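You operate a simulated robot arm through the tools that you are given. There is no shell and no other tool. Be economical: measure what you need, move in short steps, check, and stop when the job is done.

The job below is to be done with a simulated two-armed robot. You get a single attempt, and the scene is never put back.

TASK
Pick up the white cone from the top of the black-legged table with one hand, pass it to the other hand and put it on the shelf under the black-legged table.

The check looks at the end state, three seconds after you hand in, the way a careful person would. Anything else that was tipped, shoved, dropped, spilled or broken makes it a failure.

THE ROBOT
Two 7-joint arms with two-finger parallel grippers on one trunk, on a base that drives. Base frame: it is fixed to the floor where the robot stands at the start and does not move with it; the origin is under the middle of the robot, x ahead of it, y to its left, z up. Units: cm, degrees, N and s.
The left shoulder is at the start at [5, 17.7, 115.4], the right one opposite. With the tool pointing down near the work surface each hand reaches from about 22 to 70 cm from the robot's upright axis, wherever it stands, measured 20 degrees to its own side. Places, roughly: shelf under the black-legged table [100, 10, 30]. Payload 3.43 kg a hand.
The tool frame of a hand sits at the grasp point between the pads (the TCP): z along the fingers, y along the line on which they close. The tips reach 3.4 cm beyond it. Largest opening 12.8 cm; finger width 2.4, thickness 1.2; the body of the gripper, 4.8 by 13 cm, starts 9.6 cm behind the TCP.
Orientation is that of the tool frame in the base frame, as a unit quaternion [x, y, z, w]. With the fingers straight down and closing along the base's y, the tool's x points along the base's -x, its y along +y and its z along -z.

THE INTERFACE
- The arms move only by the tool play_rows. It takes "left_targets", "right_targets" or both (then of equal length, played together; a hand with none holds still); each is one flat list of numbers, 6 for each row, row after row: the shift along the tool's x, y, z in cm, then the turn, a rotation vector about the tool's x, y, z in rad. In form: [tx, ty, tz, ax, ay, az, tx, ty, tz, ax, ay, az, ...]. A call has 1 to 8 rows; each row shifts and turns the commanded pose from where the row before left it, along the tool's axes as they then stand. "left_hand" and "right_hand" are, for a hand that has rows, the closure, from 0 (fully open) to 1 (shut), set as the call begins (left out, the last holds). Each row takes 0.2 s and may step no farther than 5 cm and 8.6 degrees from the row before; otherwise, or with a gripper value out of range, the whole call is refused. Where a pose cannot be reached the arm comes as near as it can. A force on the tool above 40 N (or 10 N above the force at the start of the call, whichever is more), or a blocked arm, ends the call early, and 0.2 s more pass. The fingers move at their own pace (about 10.8 cm/s each) and stop on an object; they squeeze with about 32 N. The grip force told is the motor's: it shows also when the fingers shut on nothing. Time passes only in rows, and 0.2 s behind the last, so rows that do not move let the fingers close. It gives the time, the measured TCP pose, the force on the tool (base axes), the opening and the grip force at its end, in the units of the frame above (readings bear some noise), with the torque about the TCP (base axes, N m) and any sound that the robot's microphone picked up.
- Cameras (640 x 400 px; columns grow to the right, rows downward): "scene" is now at [15.2, 0.46, 130.65]; the picture's right is [0.08, -1.00, 0.00], its down [-0.68, -0.05, -0.73] and it looks along [0.73, 0.05, -0.69] (base axes); focal length 214 px, centre (320, 200). "left" rides on the left gripper at [7.6, 1.1, -16] in its tool frame; the picture's right is [-0.15, 0.99, 0.00], its down [-0.88, -0.13, -0.46] and it looks along [-0.45, -0.07, 0.89] (tool axes); focal length 234 px, centre (320, 200). "right" rides on the right gripper at [7.6, -1.1, -16] in its tool frame; the picture's right is [0.15, 0.99, 0.00], its down [-0.88, 0.13, -0.46] and it looks along [-0.45, 0.07, 0.89] (tool axes); focal length 234 px, centre (320, 200). There is no depth. A picture from a camera that has moved, and an enlarged one, comes with that camera's place and axes in the base frame and with its lens.
- capture(camera): a new picture of that camera. No time passes.
- move_column(by): slides the trunk up (or, below 0, down) by that many cm; the arms and the scene camera ride with it, the base frame stays. It gives what a move gives, with no picture.
- drive_base(legs): drives the robot by 1 to 6 legs, each [ahead, turn to the left] in cm and degrees, along the robot's own axes; the way and the turn of a leg run together, so that a leg with both is an arc; at most 150 cm and 180 degrees a leg. The arms and the cameras ride along, it lands a little off, and it stops where it bumps. It gives what a move gives.
- head_to(pan, tilt): turns the head with the scene camera to pan (to the left, within 80 degrees either way) and tilt (down, from -29 to 69), counted from straight ahead of the robot. It gives what a move gives.
- close_up(camera, box): a new picture of the part [left, top, right, bottom] of that camera's present view, enlarged. No time passes.
- finish_job(): hands the job in; it is judged then, once.

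Work in short steps. Places have to be worked out from the pictures, the camera data and where the tool is seen: move nearer, look again, correct. Check each grasp and each placing, and mend what went wrong. You have 120 turns and 88 pictures in all, those below and enlarged ones among them. Open the grippers and draw the arms clear of the work before you hand the job in, unless the task says otherwise; then end with one line.

The tools are called after "Call:" by a JSON object that holds its "method" and its "body". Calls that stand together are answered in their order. play_rows: Moves the arms, as the interface text tells. Its arguments: {"type":"object","properties":{"left_targets":{"type":"array","items":{"type":"number"}},"left_hand":{"type":"number"},"right_targets":{"type":"array","items":{"type":"number"}},"right_hand":{"type":"number"}},"required":[]} The other tools are called the same way: move_column (by) slides the trunk up or down; drive_base (legs) drives the base; head_to (pan, tilt) turns the head that bears the scene camera; capture (camera) takes a picture; close_up (camera, box) takes an enlarged picture of a part of a camera's view; finish_job () hands the job in.

At the start:

```text
clock: 0.0
left_eef_pos: [52.91, 20.99, 109.17]
left_tool_rot: [-0.001, 1.0, 0.0, 0.0]
left_contact_force: [0.1, -0.1, 1.0]
left_wrist_torque: [-0.04, 0.02, 0.02]
left_width: 12.78
left_grasp_force: 0.1
right_eef_pos: [41.7, -14.31, 117.8]
right_tool_rot: [0.0, 1.0, 0.0, 0.001]
right_contact_force: [-0.1, -1.2, -0.2]
right_wrist_torque: [0.03, -0.01, 0.0]
right_width: 12.78
right_grasp_force: 0.1
trunk travel left (down, up): [-32.5, 7.6]
robot x, y, heading: [-0.4, 0.1, -0.1]
head pan, tilt: [4.3, 43.2]
```

scene: 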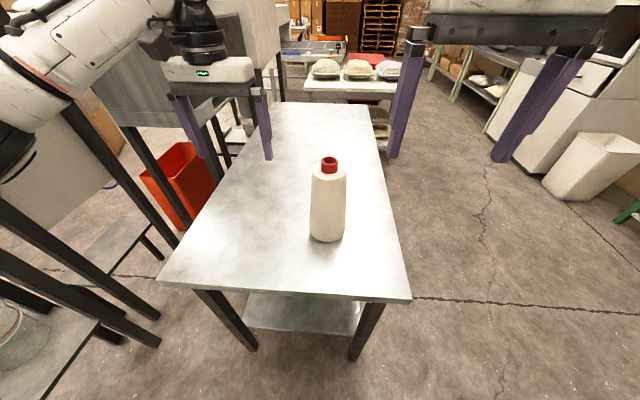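
right: 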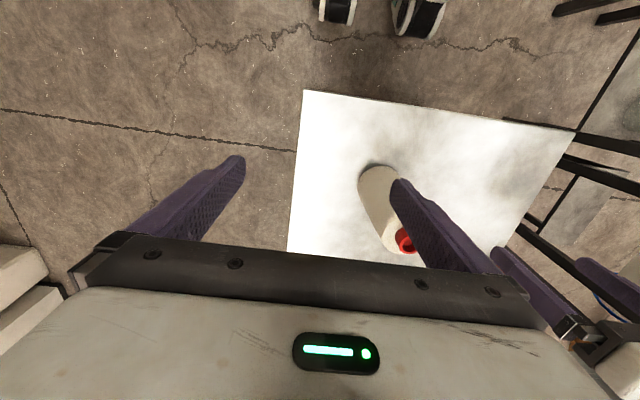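
left: 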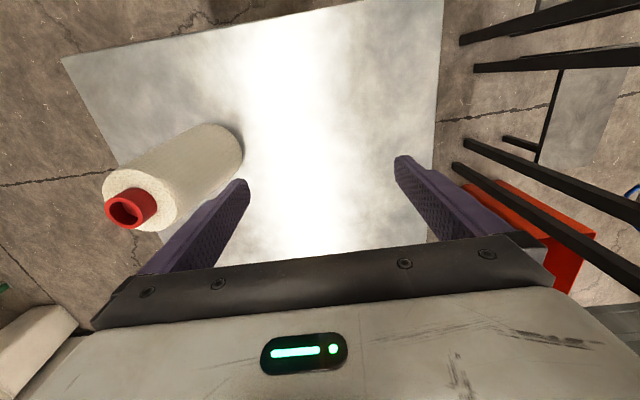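

The two views put the cone's top near [53.8, 1.2, 104.5] and the tabletop at about z 83. I'll move the right hand above the cone and the left hand aside.

Call:
{"method": "play_rows", "body": {"right_targets": [-2.4, 3.1, 0, 0, 0, 0, -2.4, 3.1, 0, 0, 0, 0, -2.4, 3.1, 0, 0, 0, 0, -2.4, 3.1, 0, 0, 0, 0, -2.4, 3.1, 0, 0, 0, 0], "left_targets": [1.6, 1, 0, 0, 0, 0, 1.6, 1, 0, 0, 0, 0, 1.6, 1, 0, 0, 0, 0, 1.6, 1, 0, 0, 0, 0, 1.6, 1, 0, 0, 0, 0], "right_hand": 0}}

Call:
{"method": "capture", "body": {"camera": "right"}}

Call:
{"method": "capture", "body": {"camera": "scene"}}

```text
clock: 1.2
left_eef_pos: [44.76, 26.15, 109.27]
left_tool_rot: [-0.001, 1.0, 0.0, -0.001]
left_contact_force: [0.2, 0.5, -0.2]
left_wrist_torque: [-0.06, -0.04, -0.01]
left_width: 12.8
left_grasp_force: 0.0
right_eef_pos: [53.51, 1.55, 117.83]
right_tool_rot: [-0.002, 1.0, -0.002, 0.001]
right_contact_force: [-0.1, -0.1, 0.0]
right_wrist_torque: [-0.07, 0.0, -0.05]
right_width: 12.84
right_grasp_force: 0.0
trunk travel left (down, up): [-32.5, 7.6]
robot x, y, heading: [-0.06, 0.04, 0.1]
head pan, tilt: [4.3, 43.2]
```

```text
84 pictures are left
camera right: at [46.02, 0.35, 133.88], right [-0.15, 0.99, 0.0], down [0.88, 0.13, 0.46], along [0.45, 0.07, -0.89], focal length 234 px, centre (320, 200)
```

right: 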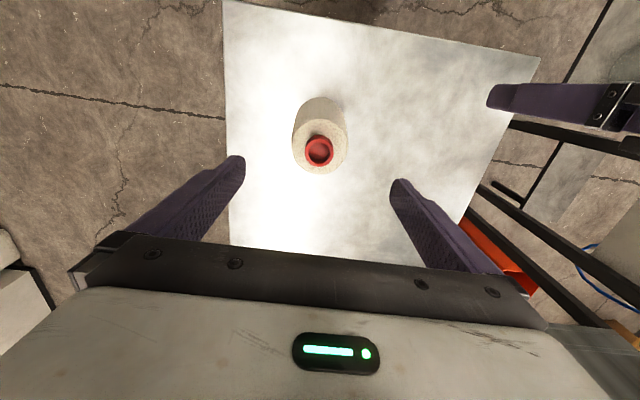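

```text
83 pictures are left
camera scene: at [15.15, 0.68, 130.66], right [0.08, -1.0, 0.0], down [-0.68, -0.05, -0.73], along [0.73, 0.05, -0.68], focal length 214 px, centre (320, 200)
```

scene: 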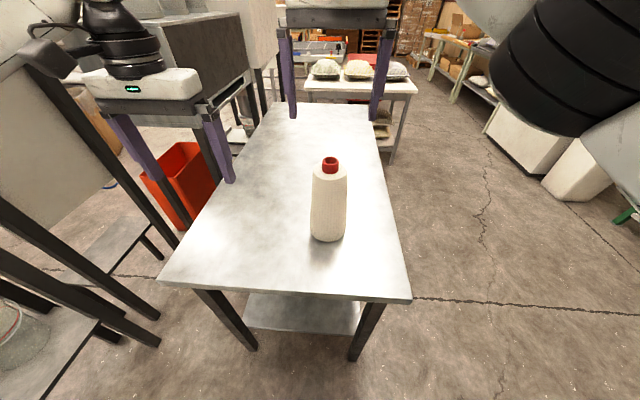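

Red top ray gives about [54, 1.6]; the right hand is aligned. Descending to TCP z ≈ 97.8.

Call:
{"method": "play_rows", "body": {"right_targets": [-0.4, 0, 4, 0, 0, 0, 0, 0, 4, 0, 0, 0, 0, 0, 4, 0, 0, 0, 0, 0, 4, 0, 0, 0, 0, 0, 4, 0, 0, 0]}}

Call:
{"method": "capture", "body": {"camera": "right"}}

Call:
{"method": "capture", "body": {"camera": "scene"}}

```text
clock: 2.4
left_eef_pos: [44.75, 25.96, 109.1]
left_tool_rot: [0.0, 1.0, 0.0, 0.001]
left_contact_force: [0.1, 1.0, -0.7]
left_wrist_torque: [-0.02, 0.01, 0.0]
left_width: 12.81
left_grasp_force: 0.1
right_eef_pos: [54.23, 1.26, 97.79]
right_tool_rot: [0.0, 1.0, 0.0, 0.0]
right_contact_force: [-0.3, 0.0, 0.0]
right_wrist_torque: [-0.01, -0.02, 0.0]
right_width: 12.79
right_grasp_force: 0.1
trunk travel left (down, up): [-32.5, 7.6]
robot x, y, heading: [-0.22, -0.1, -0.0]
head pan, tilt: [4.3, 43.2]
```

```text
82 pictures are left
camera right: at [46.67, 0.04, 113.87], right [-0.15, 0.99, 0.0], down [0.88, 0.13, 0.46], along [0.45, 0.07, -0.89], focal length 234 px, centre (320, 200)
```

right: 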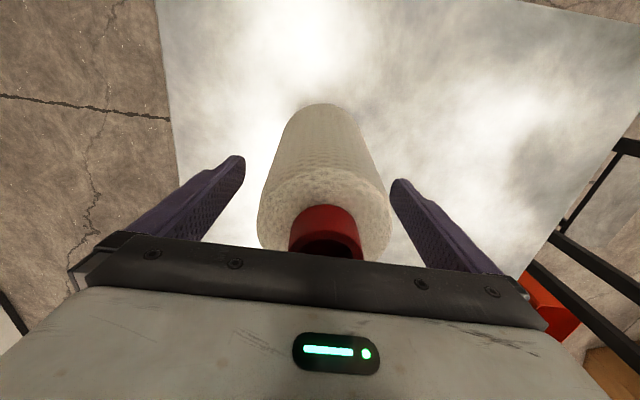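

```text
81 pictures are left
camera scene: at [15.24, 0.46, 130.65], right [0.08, -1.0, 0.0], down [-0.68, -0.05, -0.73], along [0.73, 0.05, -0.69], focal length 214 px, centre (320, 200)
```

scene: 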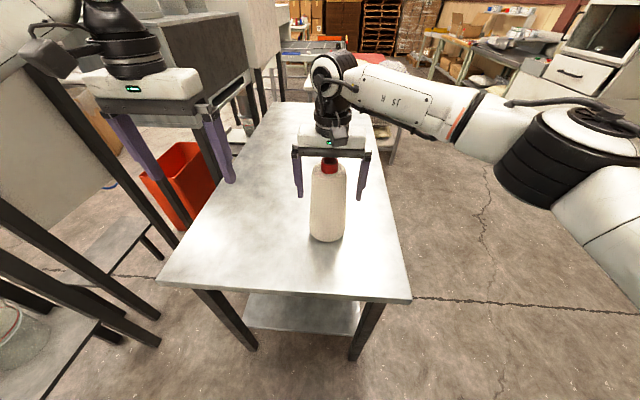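

The cone sits between the fingers, about 0.3 cm off centre. I'll shift slightly and close.

Call:
{"method": "play_rows", "body": {"right_targets": [0, 0.3, 0, 0, 0, 0]}}

Call:
{"method": "play_rows", "body": {"right_targets": [0, 0, 0, 0, 0, 0, 0, 0, 0, 0, 0, 0, 0, 0, 0, 0, 0, 0, 0, 0, 0, 0, 0, 0], "right_hand": 1}}

Call:
{"method": "capture", "body": {"camera": "right"}}

```text
clock: 2.8
left_eef_pos: [44.83, 25.95, 109.23]
left_tool_rot: [0.0, 1.0, 0.0, 0.0]
left_contact_force: [0.6, -0.8, 0.4]
left_wrist_torque: [0.0, -0.04, -0.01]
left_width: 12.79
left_grasp_force: 0.1
right_eef_pos: [54.11, 1.58, 97.99]
right_tool_rot: [0.0, 1.0, 0.001, 0.001]
right_contact_force: [-0.3, 0.4, 0.2]
right_wrist_torque: [0.03, 0.02, -0.01]
right_width: 12.79
right_grasp_force: 0.0
trunk travel left (down, up): [-32.5, 7.6]
robot x, y, heading: [-0.0, -0.06, 0.0]
head pan, tilt: [4.3, 43.2]
```

```text
clock: 3.8
left_eef_pos: [44.85, 25.91, 109.22]
left_tool_rot: [-0.001, 1.0, 0.001, 0.0]
left_contact_force: [0.4, 0.5, 0.2]
left_wrist_torque: [0.02, 0.0, 0.0]
left_width: 12.8
left_grasp_force: 0.0
right_eef_pos: [54.22, 1.51, 97.84]
right_tool_rot: [0.0, 1.0, 0.0, 0.0]
right_contact_force: [0.2, -2.7, -0.4]
right_wrist_torque: [-0.3, -0.03, -0.02]
right_width: 8.35
right_grasp_force: 31.6
trunk travel left (down, up): [-32.5, 7.6]
robot x, y, heading: [-0.32, 0.35, -0.2]
head pan, tilt: [4.3, 43.2]
```

```text
80 pictures are left
camera right: at [46.63, 0.3, 113.89], right [-0.14, 0.99, 0.0], down [0.88, 0.13, 0.46], along [0.45, 0.07, -0.89], focal length 234 px, centre (320, 200)
```

right: 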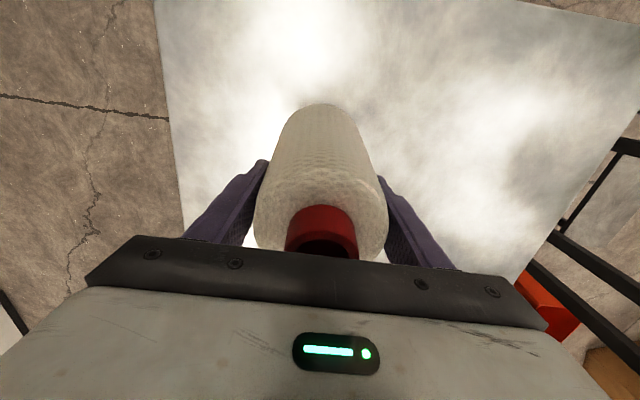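

Gripped at 8.35 cm with 31.6 N. Lifting 14 cm.

Call:
{"method": "play_rows", "body": {"right_targets": [0, 0, -2, 0, 0, 0, 0, 0, -3, 0, 0, 0, 0, 0, -3, 0, 0, 0, 0, 0, -3, 0, 0, 0, 0, 0, -3, 0, 0, 0]}}

Call:
{"method": "capture", "body": {"camera": "scene"}}

Call:
{"method": "capture", "body": {"camera": "left"}}

```text
clock: 5.0
left_eef_pos: [44.78, 26.04, 109.17]
left_tool_rot: [-0.001, 1.0, 0.001, 0.0]
left_contact_force: [-0.4, -0.3, 0.0]
left_wrist_torque: [0.05, -0.01, 0.0]
left_width: 12.78
left_grasp_force: 0.0
right_eef_pos: [54.03, 1.63, 111.85]
right_tool_rot: [0.001, 1.0, 0.001, 0.0]
right_contact_force: [-1.0, -0.2, -5.9]
right_wrist_torque: [-0.01, -0.02, 0.0]
right_width: 8.36
right_grasp_force: 31.7
trunk travel left (down, up): [-32.5, 7.6]
robot x, y, heading: [-0.02, 0.2, -0.1]
head pan, tilt: [4.3, 43.2]
```

```text
79 pictures are left
camera scene: at [15.22, 0.48, 130.65], right [0.08, -1.0, 0.0], down [-0.68, -0.05, -0.73], along [0.73, 0.05, -0.69], focal length 214 px, centre (320, 200)
```

scene: 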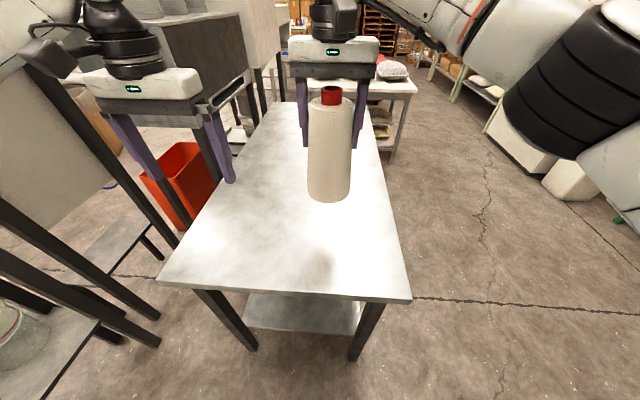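

```text
78 pictures are left
camera left: at [37.31, 27.11, 125.14], right [0.14, 0.99, 0.0], down [0.88, -0.13, 0.46], along [0.45, -0.07, -0.89], focal length 234 px, centre (320, 200)
```

left: 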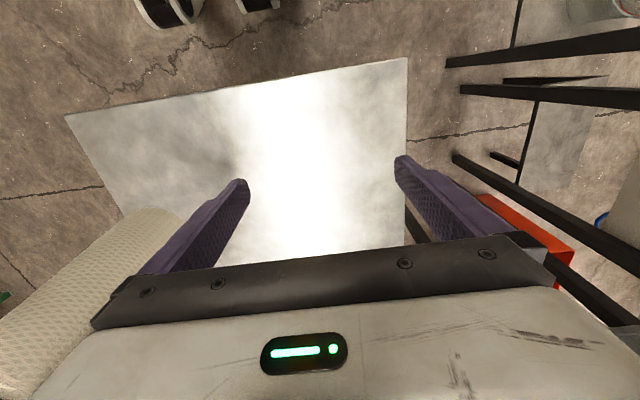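

Cone is held, base about 15 cm below the right TCP. I'll carry it forward to about [66, 6] and turn the left hand to point forward, 30° below horizontal.

Call:
{"method": "play_rows", "body": {"right_targets": [-4, 1.5, 0, 0, 0, 0, -4, 1.5, 0, 0, 0, 0, -4, 1.5, 0, 0, 0, 0, 0, 0, 0, 0, 0, 0, 0, 0, 0, 0, 0, 0, 0, 0, 0, 0, 0, 0, 0, 0, 0, 0, 0, 0, 0, 0, 0, 0, 0, 0], "left_targets": [-3.6, 0, 0, 0, -0.131, 0, -3.6, 0, 0, 0, -0.131, 0, 0, 0, 0, 0, -0.131, 0, 0, 0, 0, 0, -0.131, 0, 0, 0, 0, 0, -0.131, 0, 0, 0, 0, 0, -0.131, 0, 0, 0, 0, 0, -0.131, 0, 0, 0, 0, 0, -0.131, 0]}}

Call:
{"method": "capture", "body": {"camera": "scene"}}

Call:
{"method": "capture", "body": {"camera": "left"}}

```text
clock: 7.0
left_eef_pos: [52.12, 25.91, 109.53]
left_tool_rot: [-0.001, 0.865, 0.0, 0.501]
left_contact_force: [0.1, 0.2, -0.2]
left_wrist_torque: [0.02, -0.02, -0.02]
left_width: 12.79
left_grasp_force: 0.1
right_eef_pos: [58.89, -1.03, 110.07]
right_tool_rot: [0.038, 0.999, 0.014, -0.002]
right_contact_force: [-0.6, 0.6, -6.5]
right_wrist_torque: [-0.03, -0.02, 0.01]
right_width: 8.36
right_grasp_force: 31.6
right hand out of reach, approached as far as the arm can: row 1, 2, 3
trunk travel left (down, up): [-32.5, 7.6]
robot x, y, heading: [0.05, 0.1, 0.2]
head pan, tilt: [4.3, 43.2]
stopped in row 8 (right hand): the arm was blocked; the commanded pose is now the measured one
```

```text
77 pictures are left
camera scene: at [15.29, 0.42, 130.64], right [0.08, -1.0, 0.0], down [-0.68, -0.05, -0.73], along [0.73, 0.06, -0.69], focal length 214 px, centre (320, 200)
```

scene: 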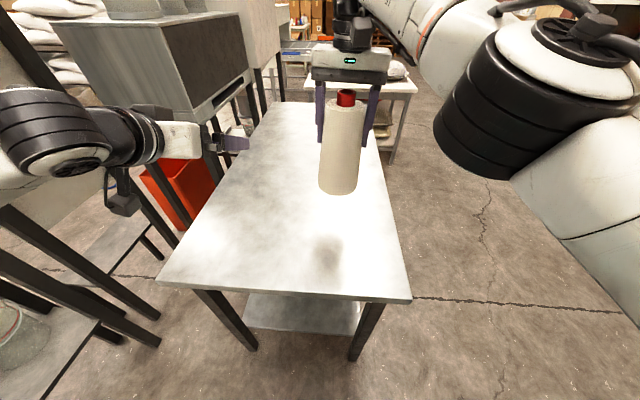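

```text
76 pictures are left
camera left: at [34.51, 27.02, 111.02], right [0.07, 0.99, 0.13], down [0.04, -0.13, 0.99], along [1.0, -0.07, -0.05], focal length 234 px, centre (320, 200)
```

left: 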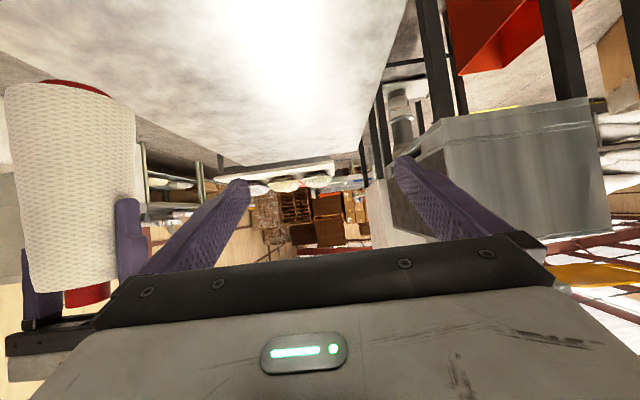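

The right arm reached its limit, and the cone now hangs at about [58.9, -1] with its base at z ≈ 95. I'll bring the left hand behind it, yawed 26° to the right.

Call:
{"method": "play_rows", "body": {"left_targets": [2, -4.08, -0.39, 0, 0, 0, 2, -4.08, -0.39, 0, 0, 0, 2, -4.08, -0.39, 0, 0, 0, 2, -4.08, -0.39, 0, 0, 0, 2, -4.08, -0.39, 0, 0, 0, 0, 0, 0, 0.129, 0, 0.0745, 0, 0, 0, 0.129, 0, 0.0745, 0, 0, 0, 0.129, 0, 0.0745], "left_hand": 0}}

Call:
{"method": "capture", "body": {"camera": "left"}}

Call:
{"method": "capture", "body": {"camera": "scene"}}

Call:
{"method": "capture", "body": {"camera": "right"}}

```text
clock: 8.8
left_eef_pos: [45.41, 5.56, 101.98]
left_tool_rot: [0.192, 0.843, -0.11, 0.49]
left_contact_force: [-0.8, 1.1, 0.4]
left_wrist_torque: [-0.01, -0.02, -0.02]
left_width: 12.78
left_grasp_force: 0.1
right_eef_pos: [58.78, -0.87, 110.25]
right_tool_rot: [0.037, 0.999, 0.013, 0.0]
right_contact_force: [0.7, 0.5, -5.3]
right_wrist_torque: [0.01, 0.03, -0.03]
right_width: 8.33
right_grasp_force: 32.1
trunk travel left (down, up): [-32.5, 7.6]
robot x, y, heading: [0.04, -0.04, -0.4]
head pan, tilt: [4.3, 43.2]
```

```text
75 pictures are left
camera left: at [30.07, 14.19, 103.34], right [0.49, 0.86, 0.13], down [-0.02, -0.14, 0.99], along [0.87, -0.49, -0.05], focal length 234 px, centre (320, 200)
```

left: 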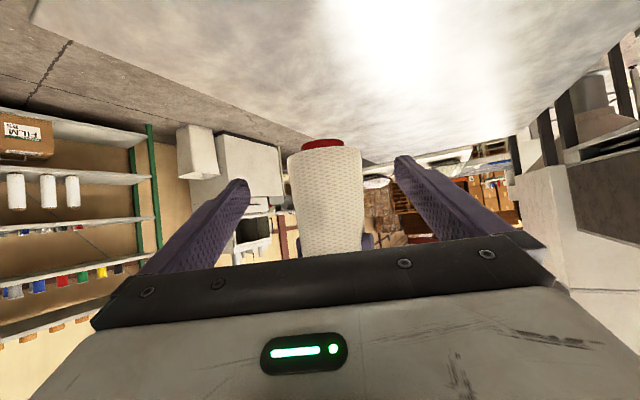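

```text
74 pictures are left
camera scene: at [15.25, 0.51, 130.64], right [0.08, -1.0, 0.0], down [-0.68, -0.05, -0.73], along [0.73, 0.05, -0.69], focal length 214 px, centre (320, 200)
```

scene: 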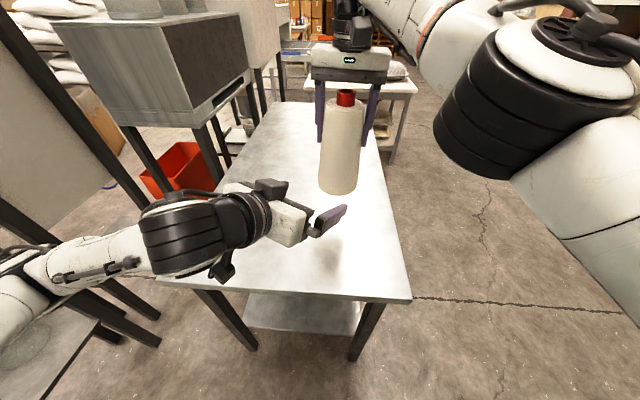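

```text
73 pictures are left
camera right: at [51.25, -1.97, 126.14], right [-0.07, 1.0, 0.03], down [0.89, 0.05, 0.46], along [0.45, 0.06, -0.89], focal length 234 px, centre (320, 200)
```

right: 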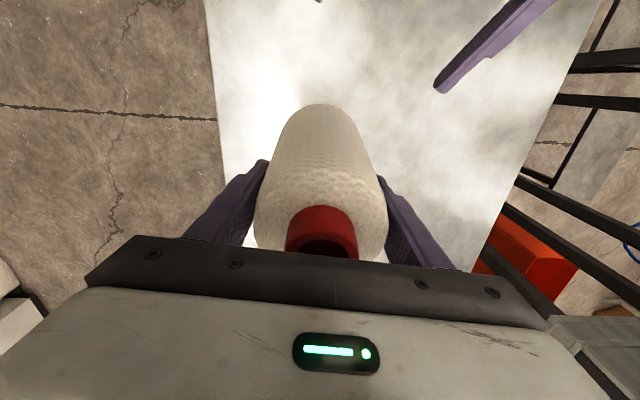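

The cone is centred ahead of the left hand (lateral error ≤ 0.2 cm), and its core protrudes about 1 cm below the base. Advancing 14.7 cm.

Call:
{"method": "play_rows", "body": {"left_targets": [-1.71, 0, 3.26, 0, 0, 0, -1.71, 0, 3.26, 0, 0, 0, -1.71, 0, 3.26, 0, 0, 0, -1.71, 0, 3.26, 0, 0, 0]}}

Call:
{"method": "capture", "body": {"camera": "left"}}

Call:
{"method": "capture", "body": {"camera": "right"}}

Call:
{"method": "capture", "body": {"camera": "scene"}}

```text
clock: 9.8
left_eef_pos: [58.85, -0.81, 101.49]
left_tool_rot: [0.191, 0.844, -0.11, 0.489]
left_contact_force: [-0.9, 1.0, -0.4]
left_wrist_torque: [-0.01, 0.01, -0.01]
left_width: 12.81
left_grasp_force: 0.0
right_eef_pos: [58.78, -0.93, 110.14]
right_tool_rot: [0.039, 0.999, 0.014, -0.001]
right_contact_force: [-0.5, 0.5, -6.1]
right_wrist_torque: [-0.03, -0.04, 0.01]
right_width: 8.34
right_grasp_force: 31.6
trunk travel left (down, up): [-32.5, 7.6]
robot x, y, heading: [0.18, 0.2, 0.2]
head pan, tilt: [4.3, 43.2]
```

```text
72 pictures are left
camera left: at [43.53, 7.72, 102.76], right [0.49, 0.86, 0.13], down [-0.02, -0.14, 0.99], along [0.87, -0.49, -0.05], focal length 234 px, centre (320, 200)
```

left: 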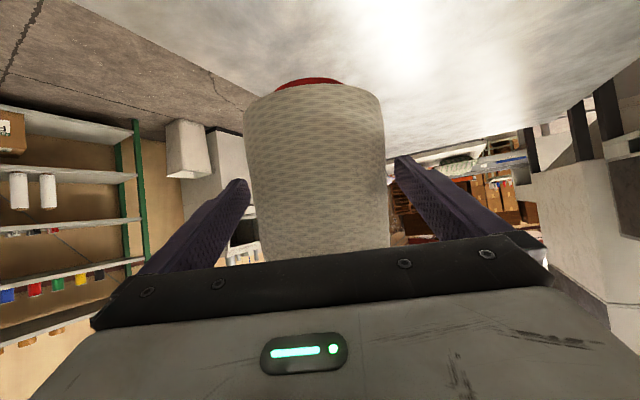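

```text
71 pictures are left
camera right: at [51.29, -2.05, 126.12], right [-0.07, 1.0, 0.03], down [0.89, 0.05, 0.46], along [0.45, 0.06, -0.89], focal length 234 px, centre (320, 200)
```

right: 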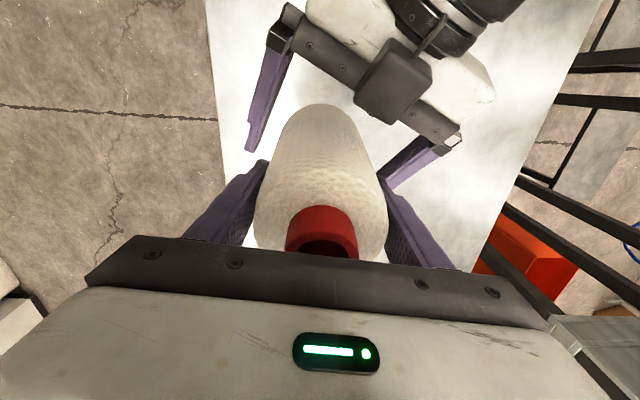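

```text
70 pictures are left
camera scene: at [15.29, 0.43, 130.64], right [0.08, -1.0, 0.0], down [-0.68, -0.05, -0.73], along [0.73, 0.06, -0.69], focal length 214 px, centre (320, 200)
```

scene: 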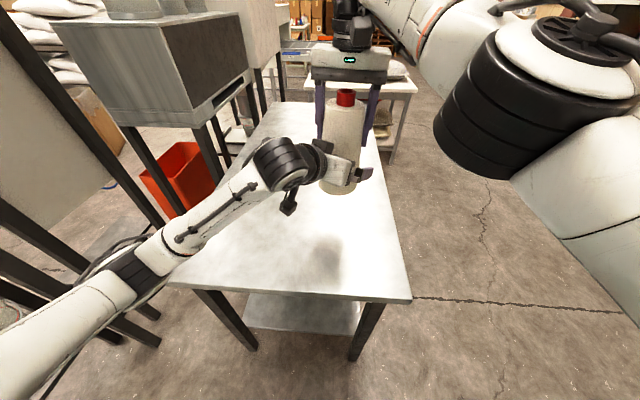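

Cone is centred between the left fingers. Closing the left hand.

Call:
{"method": "play_rows", "body": {"left_targets": [0, 0, 0, 0, 0, 0, 0, 0, 0, 0, 0, 0, 0, 0, 0, 0, 0, 0, 0, 0, 0, 0, 0, 0], "left_hand": 1}}

Call:
{"method": "capture", "body": {"camera": "left"}}

```text
clock: 10.8
left_eef_pos: [58.88, -0.85, 101.5]
left_tool_rot: [0.191, 0.844, -0.11, 0.489]
left_contact_force: [4.4, 0.2, 1.3]
left_wrist_torque: [0.14, 0.02, 0.08]
left_width: 9.22
left_grasp_force: 31.5
right_eef_pos: [58.75, -1.04, 110.18]
right_tool_rot: [0.038, 0.999, 0.014, -0.002]
right_contact_force: [-4.4, -1.3, -5.0]
right_wrist_torque: [-0.16, 0.36, -0.15]
right_width: 8.36
right_grasp_force: 32.2
trunk travel left (down, up): [-32.5, 7.6]
robot x, y, heading: [0.37, -0.03, -0.1]
head pan, tilt: [4.3, 43.2]
```

```text
69 pictures are left
camera left: at [43.48, 7.78, 102.77], right [0.49, 0.86, 0.13], down [-0.02, -0.14, 0.99], along [0.87, -0.49, -0.05], focal length 234 px, centre (320, 200)
```

left: 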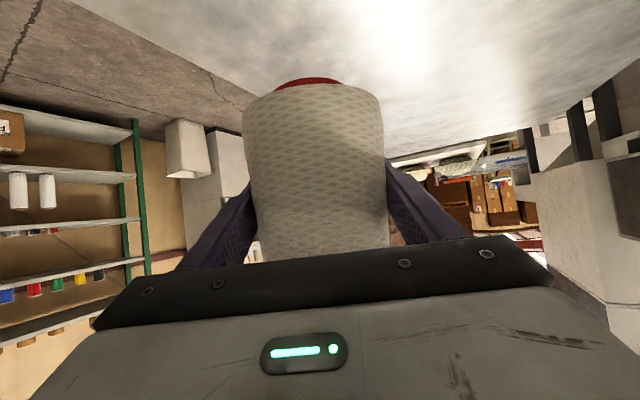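

Left grips at 9.2 cm with 31.5 N. I'll open the right hand and then raise it.

Call:
{"method": "play_rows", "body": {"right_targets": [0, 0, 0, 0, 0, 0, 0, 0, 0, 0, 0, 0, 0, 0, 0, 0, 0, 0], "right_hand": 0}}

Call:
{"method": "play_rows", "body": {"right_targets": [0, 0, -2, 0, 0, 0, 0.5, 0, -3, 0, 0, 0, 1, 0, -3, 0, 0, 0]}}

Call:
{"method": "capture", "body": {"camera": "scene"}}

Call:
{"method": "capture", "body": {"camera": "left"}}

```text
clock: 11.6
left_eef_pos: [58.75, -0.84, 101.4]
left_tool_rot: [0.191, 0.844, -0.111, 0.489]
left_contact_force: [-0.1, -0.1, -0.3]
left_wrist_torque: [0.01, -0.01, 0.03]
left_width: 9.22
left_grasp_force: 32.0
right_eef_pos: [58.82, -1.04, 110.06]
right_tool_rot: [0.038, 0.999, 0.015, -0.001]
right_contact_force: [0.2, -0.1, 0.7]
right_wrist_torque: [0.0, -0.02, 0.0]
right_width: 12.8
right_grasp_force: 0.1
trunk travel left (down, up): [-32.5, 7.6]
robot x, y, heading: [0.02, 0.04, 0.1]
head pan, tilt: [4.3, 43.2]
```

```text
clock: 12.4
left_eef_pos: [58.81, -0.78, 101.49]
left_tool_rot: [0.193, 0.843, -0.112, 0.489]
left_contact_force: [-0.4, -0.4, -0.2]
left_wrist_torque: [0.0, -0.02, -0.01]
left_width: 9.26
left_grasp_force: 31.2
right_eef_pos: [56.3, -2.73, 116.97]
right_tool_rot: [0.047, 0.999, 0.017, -0.008]
right_contact_force: [0.4, 0.2, 0.5]
right_wrist_torque: [-0.01, 0.01, 0.0]
right_width: 12.79
right_grasp_force: 0.1
right hand out of reach, approached as far as the arm can: row 1, 2, 3
trunk travel left (down, up): [-32.5, 7.6]
robot x, y, heading: [0.12, 0.05, 0.1]
head pan, tilt: [4.3, 43.2]
```

```text
68 pictures are left
camera scene: at [15.24, 0.44, 130.64], right [0.08, -1.0, 0.0], down [-0.68, -0.05, -0.73], along [0.73, 0.05, -0.69], focal length 214 px, centre (320, 200)
```

scene: 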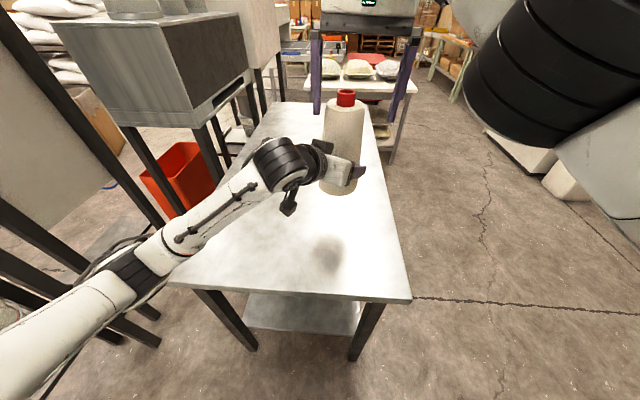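

```text
67 pictures are left
camera left: at [43.44, 7.75, 102.78], right [0.49, 0.86, 0.13], down [-0.02, -0.14, 0.99], along [0.87, -0.49, -0.05], focal length 234 px, centre (320, 200)
```

left: 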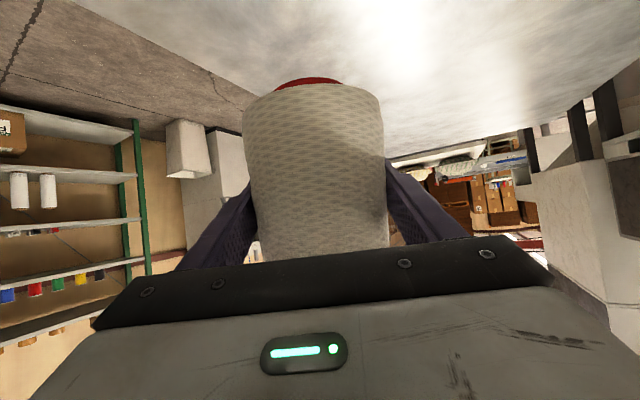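

Left alone holds the cone steadily. I'll raise the right hand up and slightly back until its tips clear the core, then out to the right.

Call:
{"method": "play_rows", "body": {"right_targets": [0.5, 0, -3, 0, 0, 0, 1, 0, -3, 0, 0, 0, 1, 0, -3, 0, 0, 0]}}

Call:
{"method": "capture", "body": {"camera": "right"}}

```text
clock: 13.2
left_eef_pos: [58.64, -0.77, 101.53]
left_tool_rot: [0.192, 0.843, -0.111, 0.49]
left_contact_force: [-0.2, -0.4, 0.9]
left_wrist_torque: [0.03, 0.01, -0.01]
left_width: 9.21
left_grasp_force: 31.9
right_eef_pos: [51.91, -0.63, 122.77]
right_tool_rot: [0.036, 0.999, 0.012, -0.001]
right_contact_force: [-1.0, -0.5, 0.8]
right_wrist_torque: [-0.03, -0.05, -0.04]
right_width: 12.81
right_grasp_force: 0.1
right hand out of reach, approached as far as the arm can: row 1, 2, 3
trunk travel left (down, up): [-32.5, 7.6]
robot x, y, heading: [-0.26, -0.16, -0.1]
head pan, tilt: [4.3, 43.2]
```

```text
66 pictures are left
camera right: at [44.42, -1.69, 138.75], right [-0.08, 1.0, 0.03], down [0.89, 0.06, 0.46], along [0.45, 0.06, -0.89], focal length 234 px, centre (320, 200)
```

right: 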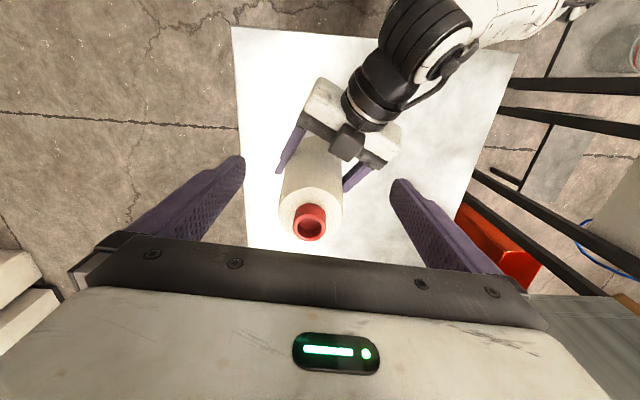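

The right tips are above the core now. Parking the right hand to the right and back.

Call:
{"method": "play_rows", "body": {"right_targets": [1, -4.5, 0, 0, 0, 0, 1, -4.5, 0, 0, 0, 0, 2, -4.5, 0, 0, 0, 0, 3, -3.8, 0, 0, 0, 0, 3, -3.8, 0, 0, 0, 0, 3, -3.8, 0, 0, 0, 0, 3, -3.8, 0, 0, 0, 0, 3, -3.8, 0, 0, 0, 0]}}

Call:
{"method": "head_to", "body": {"pan": 0, "tilt": 69}}

Call:
{"method": "capture", "body": {"camera": "scene"}}

```text
clock: 15.0
left_eef_pos: [58.7, -0.75, 101.52]
left_tool_rot: [0.192, 0.844, -0.11, 0.489]
left_contact_force: [-0.3, 0.5, 0.1]
left_wrist_torque: [-0.01, -0.01, 0.03]
left_width: 9.23
left_grasp_force: 31.8
right_eef_pos: [30.84, -31.66, 121.84]
right_tool_rot: [0.035, 0.999, 0.014, -0.002]
right_contact_force: [-0.7, -0.4, 0.6]
right_wrist_torque: [0.01, -0.02, 0.0]
right_width: 12.81
right_grasp_force: 0.0
trunk travel left (down, up): [-32.5, 7.6]
robot x, y, heading: [0.22, 0.07, 0.0]
head pan, tilt: [4.3, 43.2]
```

```text
clock: 15.9
left_eef_pos: [58.82, -0.78, 101.46]
left_tool_rot: [0.191, 0.844, -0.11, 0.489]
left_contact_force: [-0.6, 1.7, -0.4]
left_wrist_torque: [0.0, 0.01, 0.02]
left_width: 9.23
left_grasp_force: 31.9
right_eef_pos: [30.99, -31.73, 121.88]
right_tool_rot: [0.036, 0.999, 0.013, -0.001]
right_contact_force: [-0.4, -0.1, -0.6]
right_wrist_torque: [0.0, -0.02, -0.03]
right_width: 12.8
right_grasp_force: 0.1
trunk travel left (down, up): [-32.5, 7.6]
robot x, y, heading: [-0.05, -0.02, 0.2]
head pan, tilt: [0.0, 68.8]
```

```text
65 pictures are left
camera scene: at [12.61, -0.16, 127.51], right [0.0, -1.0, 0.0], down [-0.93, 0.0, -0.36], along [0.36, 0.0, -0.93], focal length 214 px, centre (320, 200)
```

scene: 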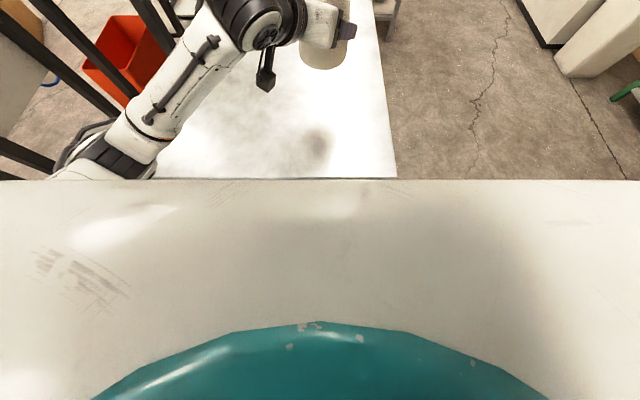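

Before backing up, I'll check the space to the sides and behind with the head.

Call:
{"method": "head_to", "body": {"pan": 80, "tilt": 35}}

Call:
{"method": "capture", "body": {"camera": "scene"}}

Call:
{"method": "head_to", "body": {"pan": -80, "tilt": 35}}

Call:
{"method": "capture", "body": {"camera": "scene"}}

```text
clock: 17.4
left_eef_pos: [58.71, -0.93, 101.33]
left_tool_rot: [0.191, 0.844, -0.11, 0.489]
left_contact_force: [-0.5, -0.5, 0.0]
left_wrist_torque: [0.01, 0.01, 0.03]
left_width: 9.23
left_grasp_force: 31.5
right_eef_pos: [30.89, -31.71, 121.87]
right_tool_rot: [0.037, 0.999, 0.013, -0.001]
right_contact_force: [-0.5, 0.5, -0.5]
right_wrist_torque: [-0.03, 0.0, 0.02]
right_width: 12.78
right_grasp_force: 0.1
trunk travel left (down, up): [-32.5, 7.6]
robot x, y, heading: [-0.04, -0.0, 0.3]
head pan, tilt: [80.0, 35.0]
```

```text
64 pictures are left
camera scene: at [8.56, 8.51, 131.87], right [0.98, -0.17, 0.0], down [-0.1, -0.56, -0.82], along [0.14, 0.81, -0.57], focal length 214 px, centre (320, 200)
```

scene: 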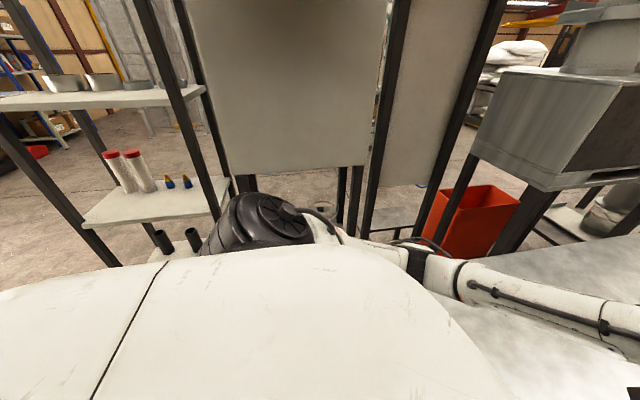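

```text
clock: 19.9
left_eef_pos: [58.75, -0.83, 101.43]
left_tool_rot: [0.191, 0.844, -0.11, 0.49]
left_contact_force: [0.6, -0.7, -0.1]
left_wrist_torque: [0.0, -0.03, 0.02]
left_width: 9.22
left_grasp_force: 32.7
right_eef_pos: [30.95, -31.68, 121.89]
right_tool_rot: [0.035, 0.999, 0.013, -0.001]
right_contact_force: [0.1, 0.6, -0.1]
right_wrist_torque: [0.04, -0.01, -0.01]
right_width: 12.77
right_grasp_force: 0.0
trunk travel left (down, up): [-32.5, 7.6]
robot x, y, heading: [0.18, 0.27, 0.2]
head pan, tilt: [-80.0, 35.0]
```

```text
63 pictures are left
camera scene: at [8.55, -8.83, 131.87], right [-0.98, -0.17, 0.0], down [-0.1, 0.56, -0.82], along [0.14, -0.81, -0.57], focal length 214 px, centre (320, 200)
```

scene: 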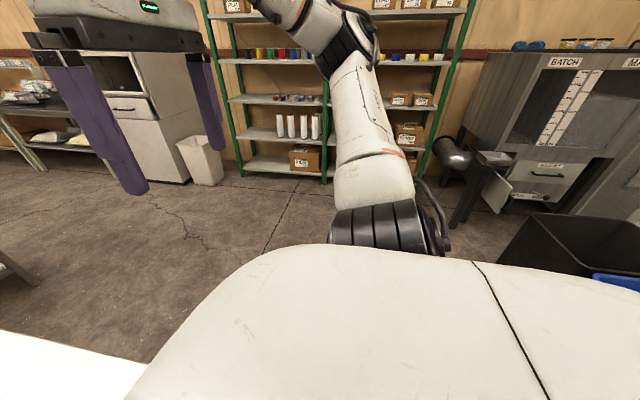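

Side rear areas are clear nearby; a dark bin stands farther back to the right. I'll back up 22 cm and look again.

Call:
{"method": "drive_base", "body": {"legs": [[-22, 0]]}}

Call:
{"method": "capture", "body": {"camera": "scene"}}

```text
clock: 21.6
left_eef_pos: [36.82, -0.8, 101.57]
left_tool_rot: [0.192, 0.843, -0.111, 0.49]
left_contact_force: [-0.9, 0.7, -0.2]
left_wrist_torque: [0.0, -0.04, 0.0]
left_width: 9.23
left_grasp_force: 31.8
right_eef_pos: [8.98, -31.57, 121.93]
right_tool_rot: [0.034, 0.999, 0.012, -0.002]
right_contact_force: [0.0, 0.6, 0.4]
right_wrist_torque: [0.0, -0.01, 0.0]
right_width: 12.78
right_grasp_force: 0.1
trunk travel left (down, up): [-32.5, 7.6]
robot x, y, heading: [-21.93, -0.13, -0.3]
head pan, tilt: [-80.0, 35.0]
```

```text
62 pictures are left
camera scene: at [-13.41, -8.83, 131.88], right [-0.98, -0.17, 0.0], down [-0.1, 0.56, -0.82], along [0.14, -0.81, -0.57], focal length 214 px, centre (320, 200)
```

scene: 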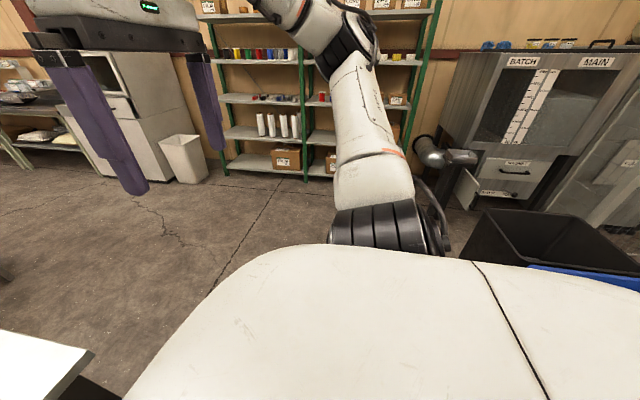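

Triangulating, the bin is about 117 cm to the right and beyond x ≈ -90, so another 16 cm back is safe.

Call:
{"method": "drive_base", "body": {"legs": [[-16, 0]]}}

Call:
{"method": "head_to", "body": {"pan": 0, "tilt": 50}}

Call:
{"method": "capture", "body": {"camera": "scene"}}

```text
clock: 23.0
left_eef_pos: [20.91, -0.78, 101.44]
left_tool_rot: [0.192, 0.844, -0.111, 0.489]
left_contact_force: [-1.0, 0.8, 0.4]
left_wrist_torque: [0.02, -0.03, -0.02]
left_width: 9.2
left_grasp_force: 32.2
right_eef_pos: [-6.92, -31.78, 121.84]
right_tool_rot: [0.036, 0.999, 0.013, -0.002]
right_contact_force: [-0.2, 0.4, -0.2]
right_wrist_torque: [-0.01, -0.06, 0.01]
right_width: 12.82
right_grasp_force: 0.1
trunk travel left (down, up): [-32.5, 7.6]
robot x, y, heading: [-37.88, -0.35, 0.1]
head pan, tilt: [-80.0, 35.0]
```

```text
clock: 24.5
left_eef_pos: [20.95, -0.87, 101.42]
left_tool_rot: [0.192, 0.844, -0.11, 0.489]
left_contact_force: [0.7, -0.4, 0.0]
left_wrist_torque: [-0.01, -0.04, 0.0]
left_width: 9.22
left_grasp_force: 31.5
right_eef_pos: [-6.91, -31.72, 121.78]
right_tool_rot: [0.035, 0.999, 0.014, -0.002]
right_contact_force: [-0.2, -0.3, -0.4]
right_wrist_torque: [-0.02, -0.03, -0.02]
right_width: 12.79
right_grasp_force: 0.1
trunk travel left (down, up): [-32.5, 7.6]
robot x, y, heading: [-37.86, 0.01, 0.0]
head pan, tilt: [0.0, 50.0]
```

```text
61 pictures are left
camera scene: at [-23.08, -0.19, 129.7], right [0.0, -1.0, 0.0], down [-0.77, 0.0, -0.64], along [0.64, 0.0, -0.77], focal length 214 px, centre (320, 200)
```

scene: 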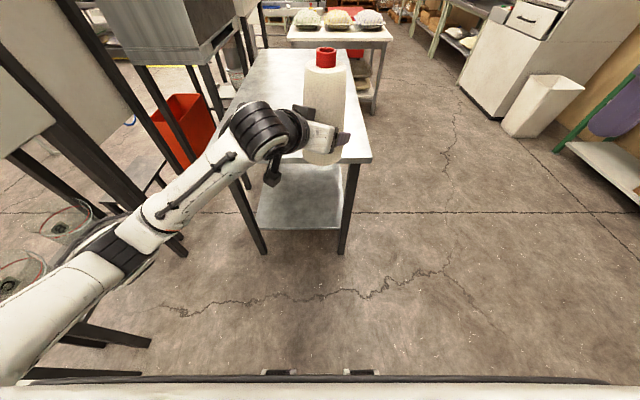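

The table front is at x ≈ 36, its legs at y ≈ -15 and 37, and the shelf begins at x ≈ 41. The cone clears the table, so I'll lower the trunk.

Call:
{"method": "move_column", "body": {"by": -32}}

Call:
{"method": "capture", "body": {"camera": "scene"}}

Call:
{"method": "capture", "body": {"camera": "left"}}

```text
clock: 27.7
left_eef_pos: [20.92, -0.94, 69.48]
left_tool_rot: [0.191, 0.844, -0.11, 0.489]
left_contact_force: [-0.7, 0.9, 0.0]
left_wrist_torque: [0.0, -0.01, 0.01]
left_width: 9.19
left_grasp_force: 31.8
right_eef_pos: [-6.88, -31.68, 89.89]
right_tool_rot: [0.036, 0.999, 0.012, -0.002]
right_contact_force: [0.8, 0.4, -0.5]
right_wrist_torque: [0.03, 0.0, 0.0]
right_width: 12.8
right_grasp_force: 0.0
trunk travel left (down, up): [-0.5, 39.6]
robot x, y, heading: [-37.48, 0.07, 0.3]
head pan, tilt: [0.0, 50.0]
```

```text
60 pictures are left
camera scene: at [-23.1, -0.18, 97.7], right [0.0, -1.0, 0.0], down [-0.77, 0.0, -0.64], along [0.64, 0.0, -0.77], focal length 214 px, centre (320, 200)
```

scene: 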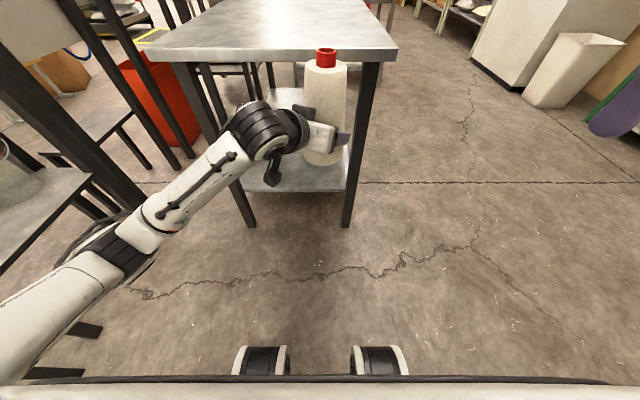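

```text
59 pictures are left
camera left: at [5.64, 7.74, 70.75], right [0.49, 0.86, 0.13], down [-0.02, -0.14, 0.99], along [0.87, -0.49, -0.05], focal length 234 px, centre (320, 200)
```

left: 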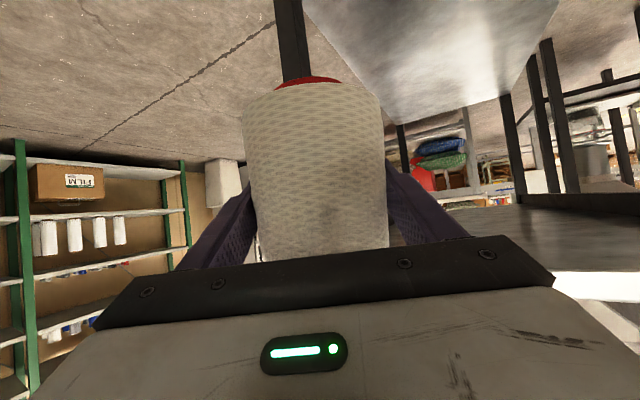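

Lowered cleanly. Now I'll bring the cone down 20 cm with the arm, turn the hand straight ahead and shift left toward the middle between the legs.

Call:
{"method": "play_rows", "body": {"left_targets": [3.46, 0, 2, 0, 0, 0, 3.46, 0, 2, 0, 0, 0, 3.46, 0, 2, 0, 0, 0, 3.46, 0, 2, 0, 0, 0, 3.46, 0, 2, 0, 0, 0, 0, 3, 0, -0.129, 0, -0.0745, 0, 3, 0, -0.129, 0, -0.0745, 0, 3, 0, -0.129, 0, -0.0745]}}

Call:
{"method": "capture", "body": {"camera": "scene"}}

Call:
{"method": "capture", "body": {"camera": "left"}}

```text
clock: 29.6
left_eef_pos: [25.85, 15.68, 50.56]
left_tool_rot: [0.009, 0.85, 0.077, 0.521]
left_contact_force: [-0.2, 1.1, -0.6]
left_wrist_torque: [0.04, 0.0, 0.0]
left_width: 9.22
left_grasp_force: 31.9
right_eef_pos: [-6.87, -31.64, 89.78]
right_tool_rot: [0.036, 0.999, 0.013, -0.002]
right_contact_force: [-0.3, 0.0, -0.3]
right_wrist_torque: [0.0, 0.01, -0.01]
right_width: 12.82
right_grasp_force: 0.1
trunk travel left (down, up): [-0.5, 39.6]
robot x, y, heading: [-37.89, -0.01, 0.1]
head pan, tilt: [0.0, 50.0]
stopped in row 8 (left hand): the arm was blocked; the commanded pose is now the measured one
```

```text
58 pictures are left
camera scene: at [-23.13, -0.17, 97.58], right [0.0, -1.0, 0.0], down [-0.77, 0.0, -0.64], along [0.64, 0.0, -0.77], focal length 214 px, centre (320, 200)
```

scene: 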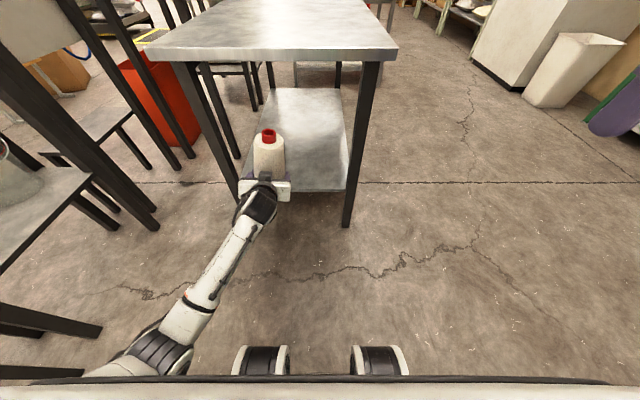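

```text
57 pictures are left
camera left: at [8.32, 15.66, 51.04], right [0.01, 0.96, 0.27], down [0.01, -0.27, 0.96], along [1.0, 0.0, -0.01], focal length 234 px, centre (320, 200)
```

left: 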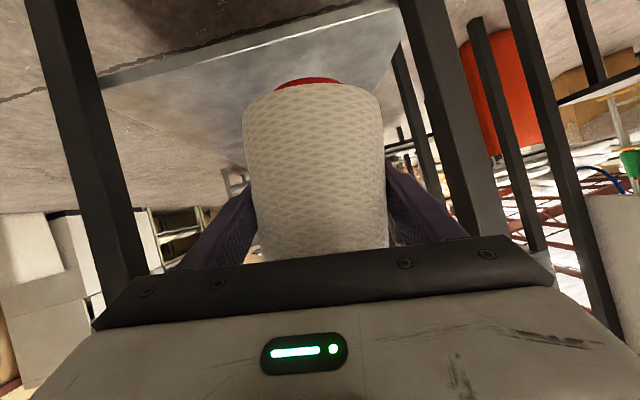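

The arm stopped at a limit with the cone rolled about 8°, but the elbow is now tucked low near the robot, which is good. I'll level the cone in two small steps.

Call:
{"method": "play_rows", "body": {"left_targets": [0, 0, 0, 0.035, 0.033, -0.059, 0, 0, 0, 0.035, 0.033, -0.059, 0, 0, 0, 0, 0, 0]}}

Call:
{"method": "capture", "body": {"camera": "left"}}

```text
clock: 30.4
left_eef_pos: [25.94, 17.02, 50.04]
left_tool_rot: [-0.023, 0.869, 0.024, 0.494]
left_contact_force: [-0.1, 0.3, 0.0]
left_wrist_torque: [-0.02, -0.02, -0.02]
left_width: 9.22
left_grasp_force: 31.9
right_eef_pos: [-6.8, -31.32, 90.01]
right_tool_rot: [0.035, 0.999, 0.009, -0.001]
right_contact_force: [0.4, -0.3, 0.0]
right_wrist_torque: [-0.04, 0.04, 0.01]
right_width: 12.81
right_grasp_force: 0.0
trunk travel left (down, up): [-0.5, 39.6]
robot x, y, heading: [-38.06, -0.15, 0.0]
head pan, tilt: [0.0, 50.0]
```

```text
56 pictures are left
camera left: at [8.29, 16.93, 51.62], right [0.01, 0.99, 0.14], down [0.07, -0.14, 0.99], along [1.0, 0.0, -0.07], focal length 234 px, centre (320, 200)
```

left: 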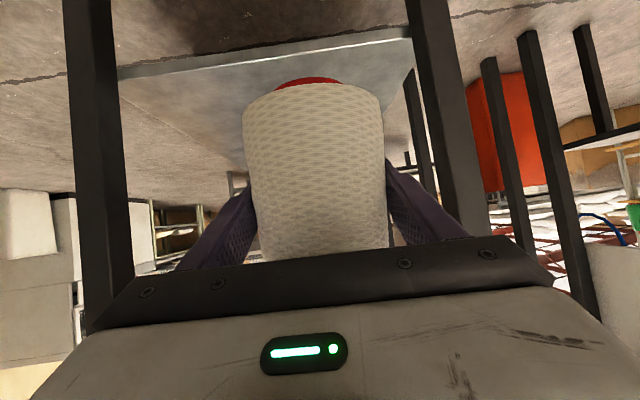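

The cone is level. The shelf surface works out to z ≈ 27 with its front at x ≈ 42; the cone bottom is at about 43. I'll lower 8 cm before driving in.

Call:
{"method": "play_rows", "body": {"left_targets": [2.6, -0.7, 1.5, 0, 0, 0, 2.6, -0.7, 1.5, 0, 0, 0, 1.73, -0.7, 1, 0, 0, 0, 0, 0, 0, 0, 0, 0]}}

Call:
{"method": "capture", "body": {"camera": "scene"}}

Call:
{"method": "capture", "body": {"camera": "left"}}

```text
clock: 31.3
left_eef_pos: [27.67, 22.66, 43.92]
left_tool_rot: [-0.011, 0.854, 0.091, 0.512]
left_contact_force: [0.3, -0.3, 0.5]
left_wrist_torque: [0.04, -0.04, -0.04]
left_width: 9.21
left_grasp_force: 32.0
right_eef_pos: [-6.91, -31.64, 89.61]
right_tool_rot: [0.036, 0.999, 0.014, 0.0]
right_contact_force: [-0.4, 0.0, 0.1]
right_wrist_torque: [0.01, 0.02, 0.01]
right_width: 12.82
right_grasp_force: 0.0
trunk travel left (down, up): [-0.5, 39.6]
robot x, y, heading: [-37.46, -0.27, -0.0]
head pan, tilt: [0.0, 50.0]
stopped in row 4 (left hand): the arm was blocked; the commanded pose is now the measured one
```

```text
55 pictures are left
camera scene: at [-23.14, -0.14, 97.49], right [0.0, -1.0, 0.0], down [-0.77, 0.0, -0.64], along [0.64, 0.0, -0.77], focal length 214 px, centre (320, 200)
```

scene: 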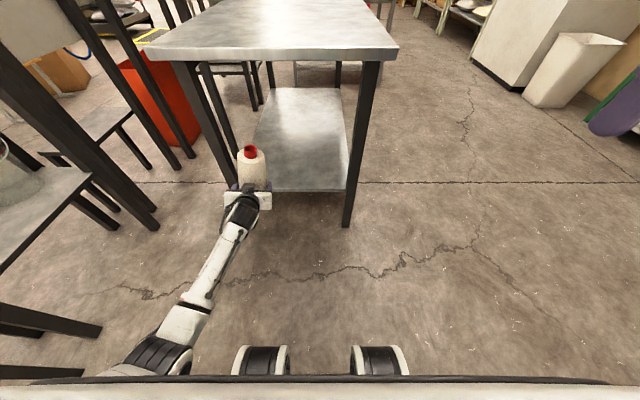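

```text
54 pictures are left
camera left: at [10.04, 21.65, 44.74], right [-0.04, 0.96, 0.27], down [0.04, -0.27, 0.96], along [1.0, 0.05, -0.03], focal length 234 px, centre (320, 200)
```

left: 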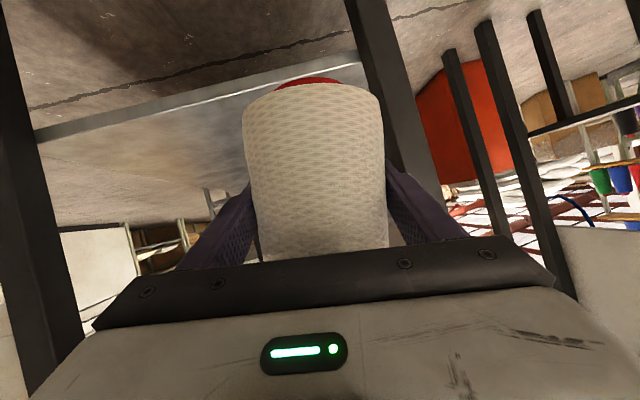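

Lowering pushes the left arm against a limit, and it drifts left and rolls. I'll restore the rightward yaw that suits this arm, level the cone and come back toward the middle.

Call:
{"method": "play_rows", "body": {"left_targets": [-0.4, -3.3, -1, 0.139, 0, 0.0367, -0.4, -3.3, -0.7, 0.139, 0, 0.0367, -0.4, -3.3, -0.5, 0.139, 0, 0.0367, -0.4, -3.3, -0.5, 0.139, 0, 0.0367, 0, 0, 0, 0, 0, 0]}}

Call:
{"method": "capture", "body": {"camera": "scene"}}

```text
clock: 32.5
left_eef_pos: [24.72, 9.17, 45.58]
left_tool_rot: [0.194, 0.845, -0.112, 0.487]
left_contact_force: [0.0, 0.6, 0.4]
left_wrist_torque: [0.0, 0.0, 0.0]
left_width: 9.22
left_grasp_force: 31.6
right_eef_pos: [-6.74, -31.75, 89.85]
right_tool_rot: [0.036, 0.999, 0.014, -0.001]
right_contact_force: [-0.1, -0.7, -0.1]
right_wrist_torque: [-0.01, 0.0, -0.03]
right_width: 12.81
right_grasp_force: 0.0
trunk travel left (down, up): [-0.5, 39.6]
robot x, y, heading: [-38.06, -0.05, -0.2]
head pan, tilt: [0.0, 50.0]
```

```text
53 pictures are left
camera scene: at [-23.09, -0.15, 97.7], right [0.0, -1.0, 0.0], down [-0.77, 0.0, -0.64], along [0.64, 0.0, -0.77], focal length 214 px, centre (320, 200)
```

scene: 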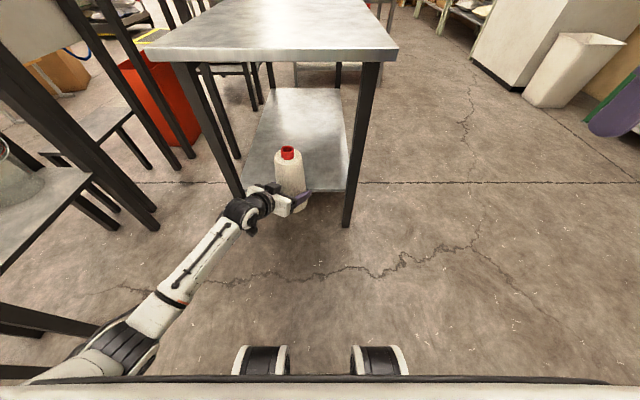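

That works: level, no limit reported. Testing a 6 cm drop here in free space.

Call:
{"method": "play_rows", "body": {"left_targets": [2.6, 0, 1.5, 0, 0, 0, 2.6, 0, 1.5, 0, 0, 0, 0, 0, 0, 0, 0, 0]}}

```text
clock: 33.3
left_eef_pos: [24.83, 9.19, 39.63]
left_tool_rot: [0.192, 0.845, -0.112, 0.487]
left_contact_force: [1.0, -0.1, 0.6]
left_wrist_torque: [0.0, -0.02, -0.02]
left_width: 9.18
left_grasp_force: 32.8
right_eef_pos: [-6.96, -31.73, 89.9]
right_tool_rot: [0.036, 0.999, 0.012, -0.001]
right_contact_force: [-0.4, 0.8, 0.4]
right_wrist_torque: [0.02, 0.0, 0.0]
right_width: 12.79
right_grasp_force: 0.1
trunk travel left (down, up): [-0.5, 39.6]
robot x, y, heading: [-37.84, 0.05, -0.2]
head pan, tilt: [0.0, 50.0]
```

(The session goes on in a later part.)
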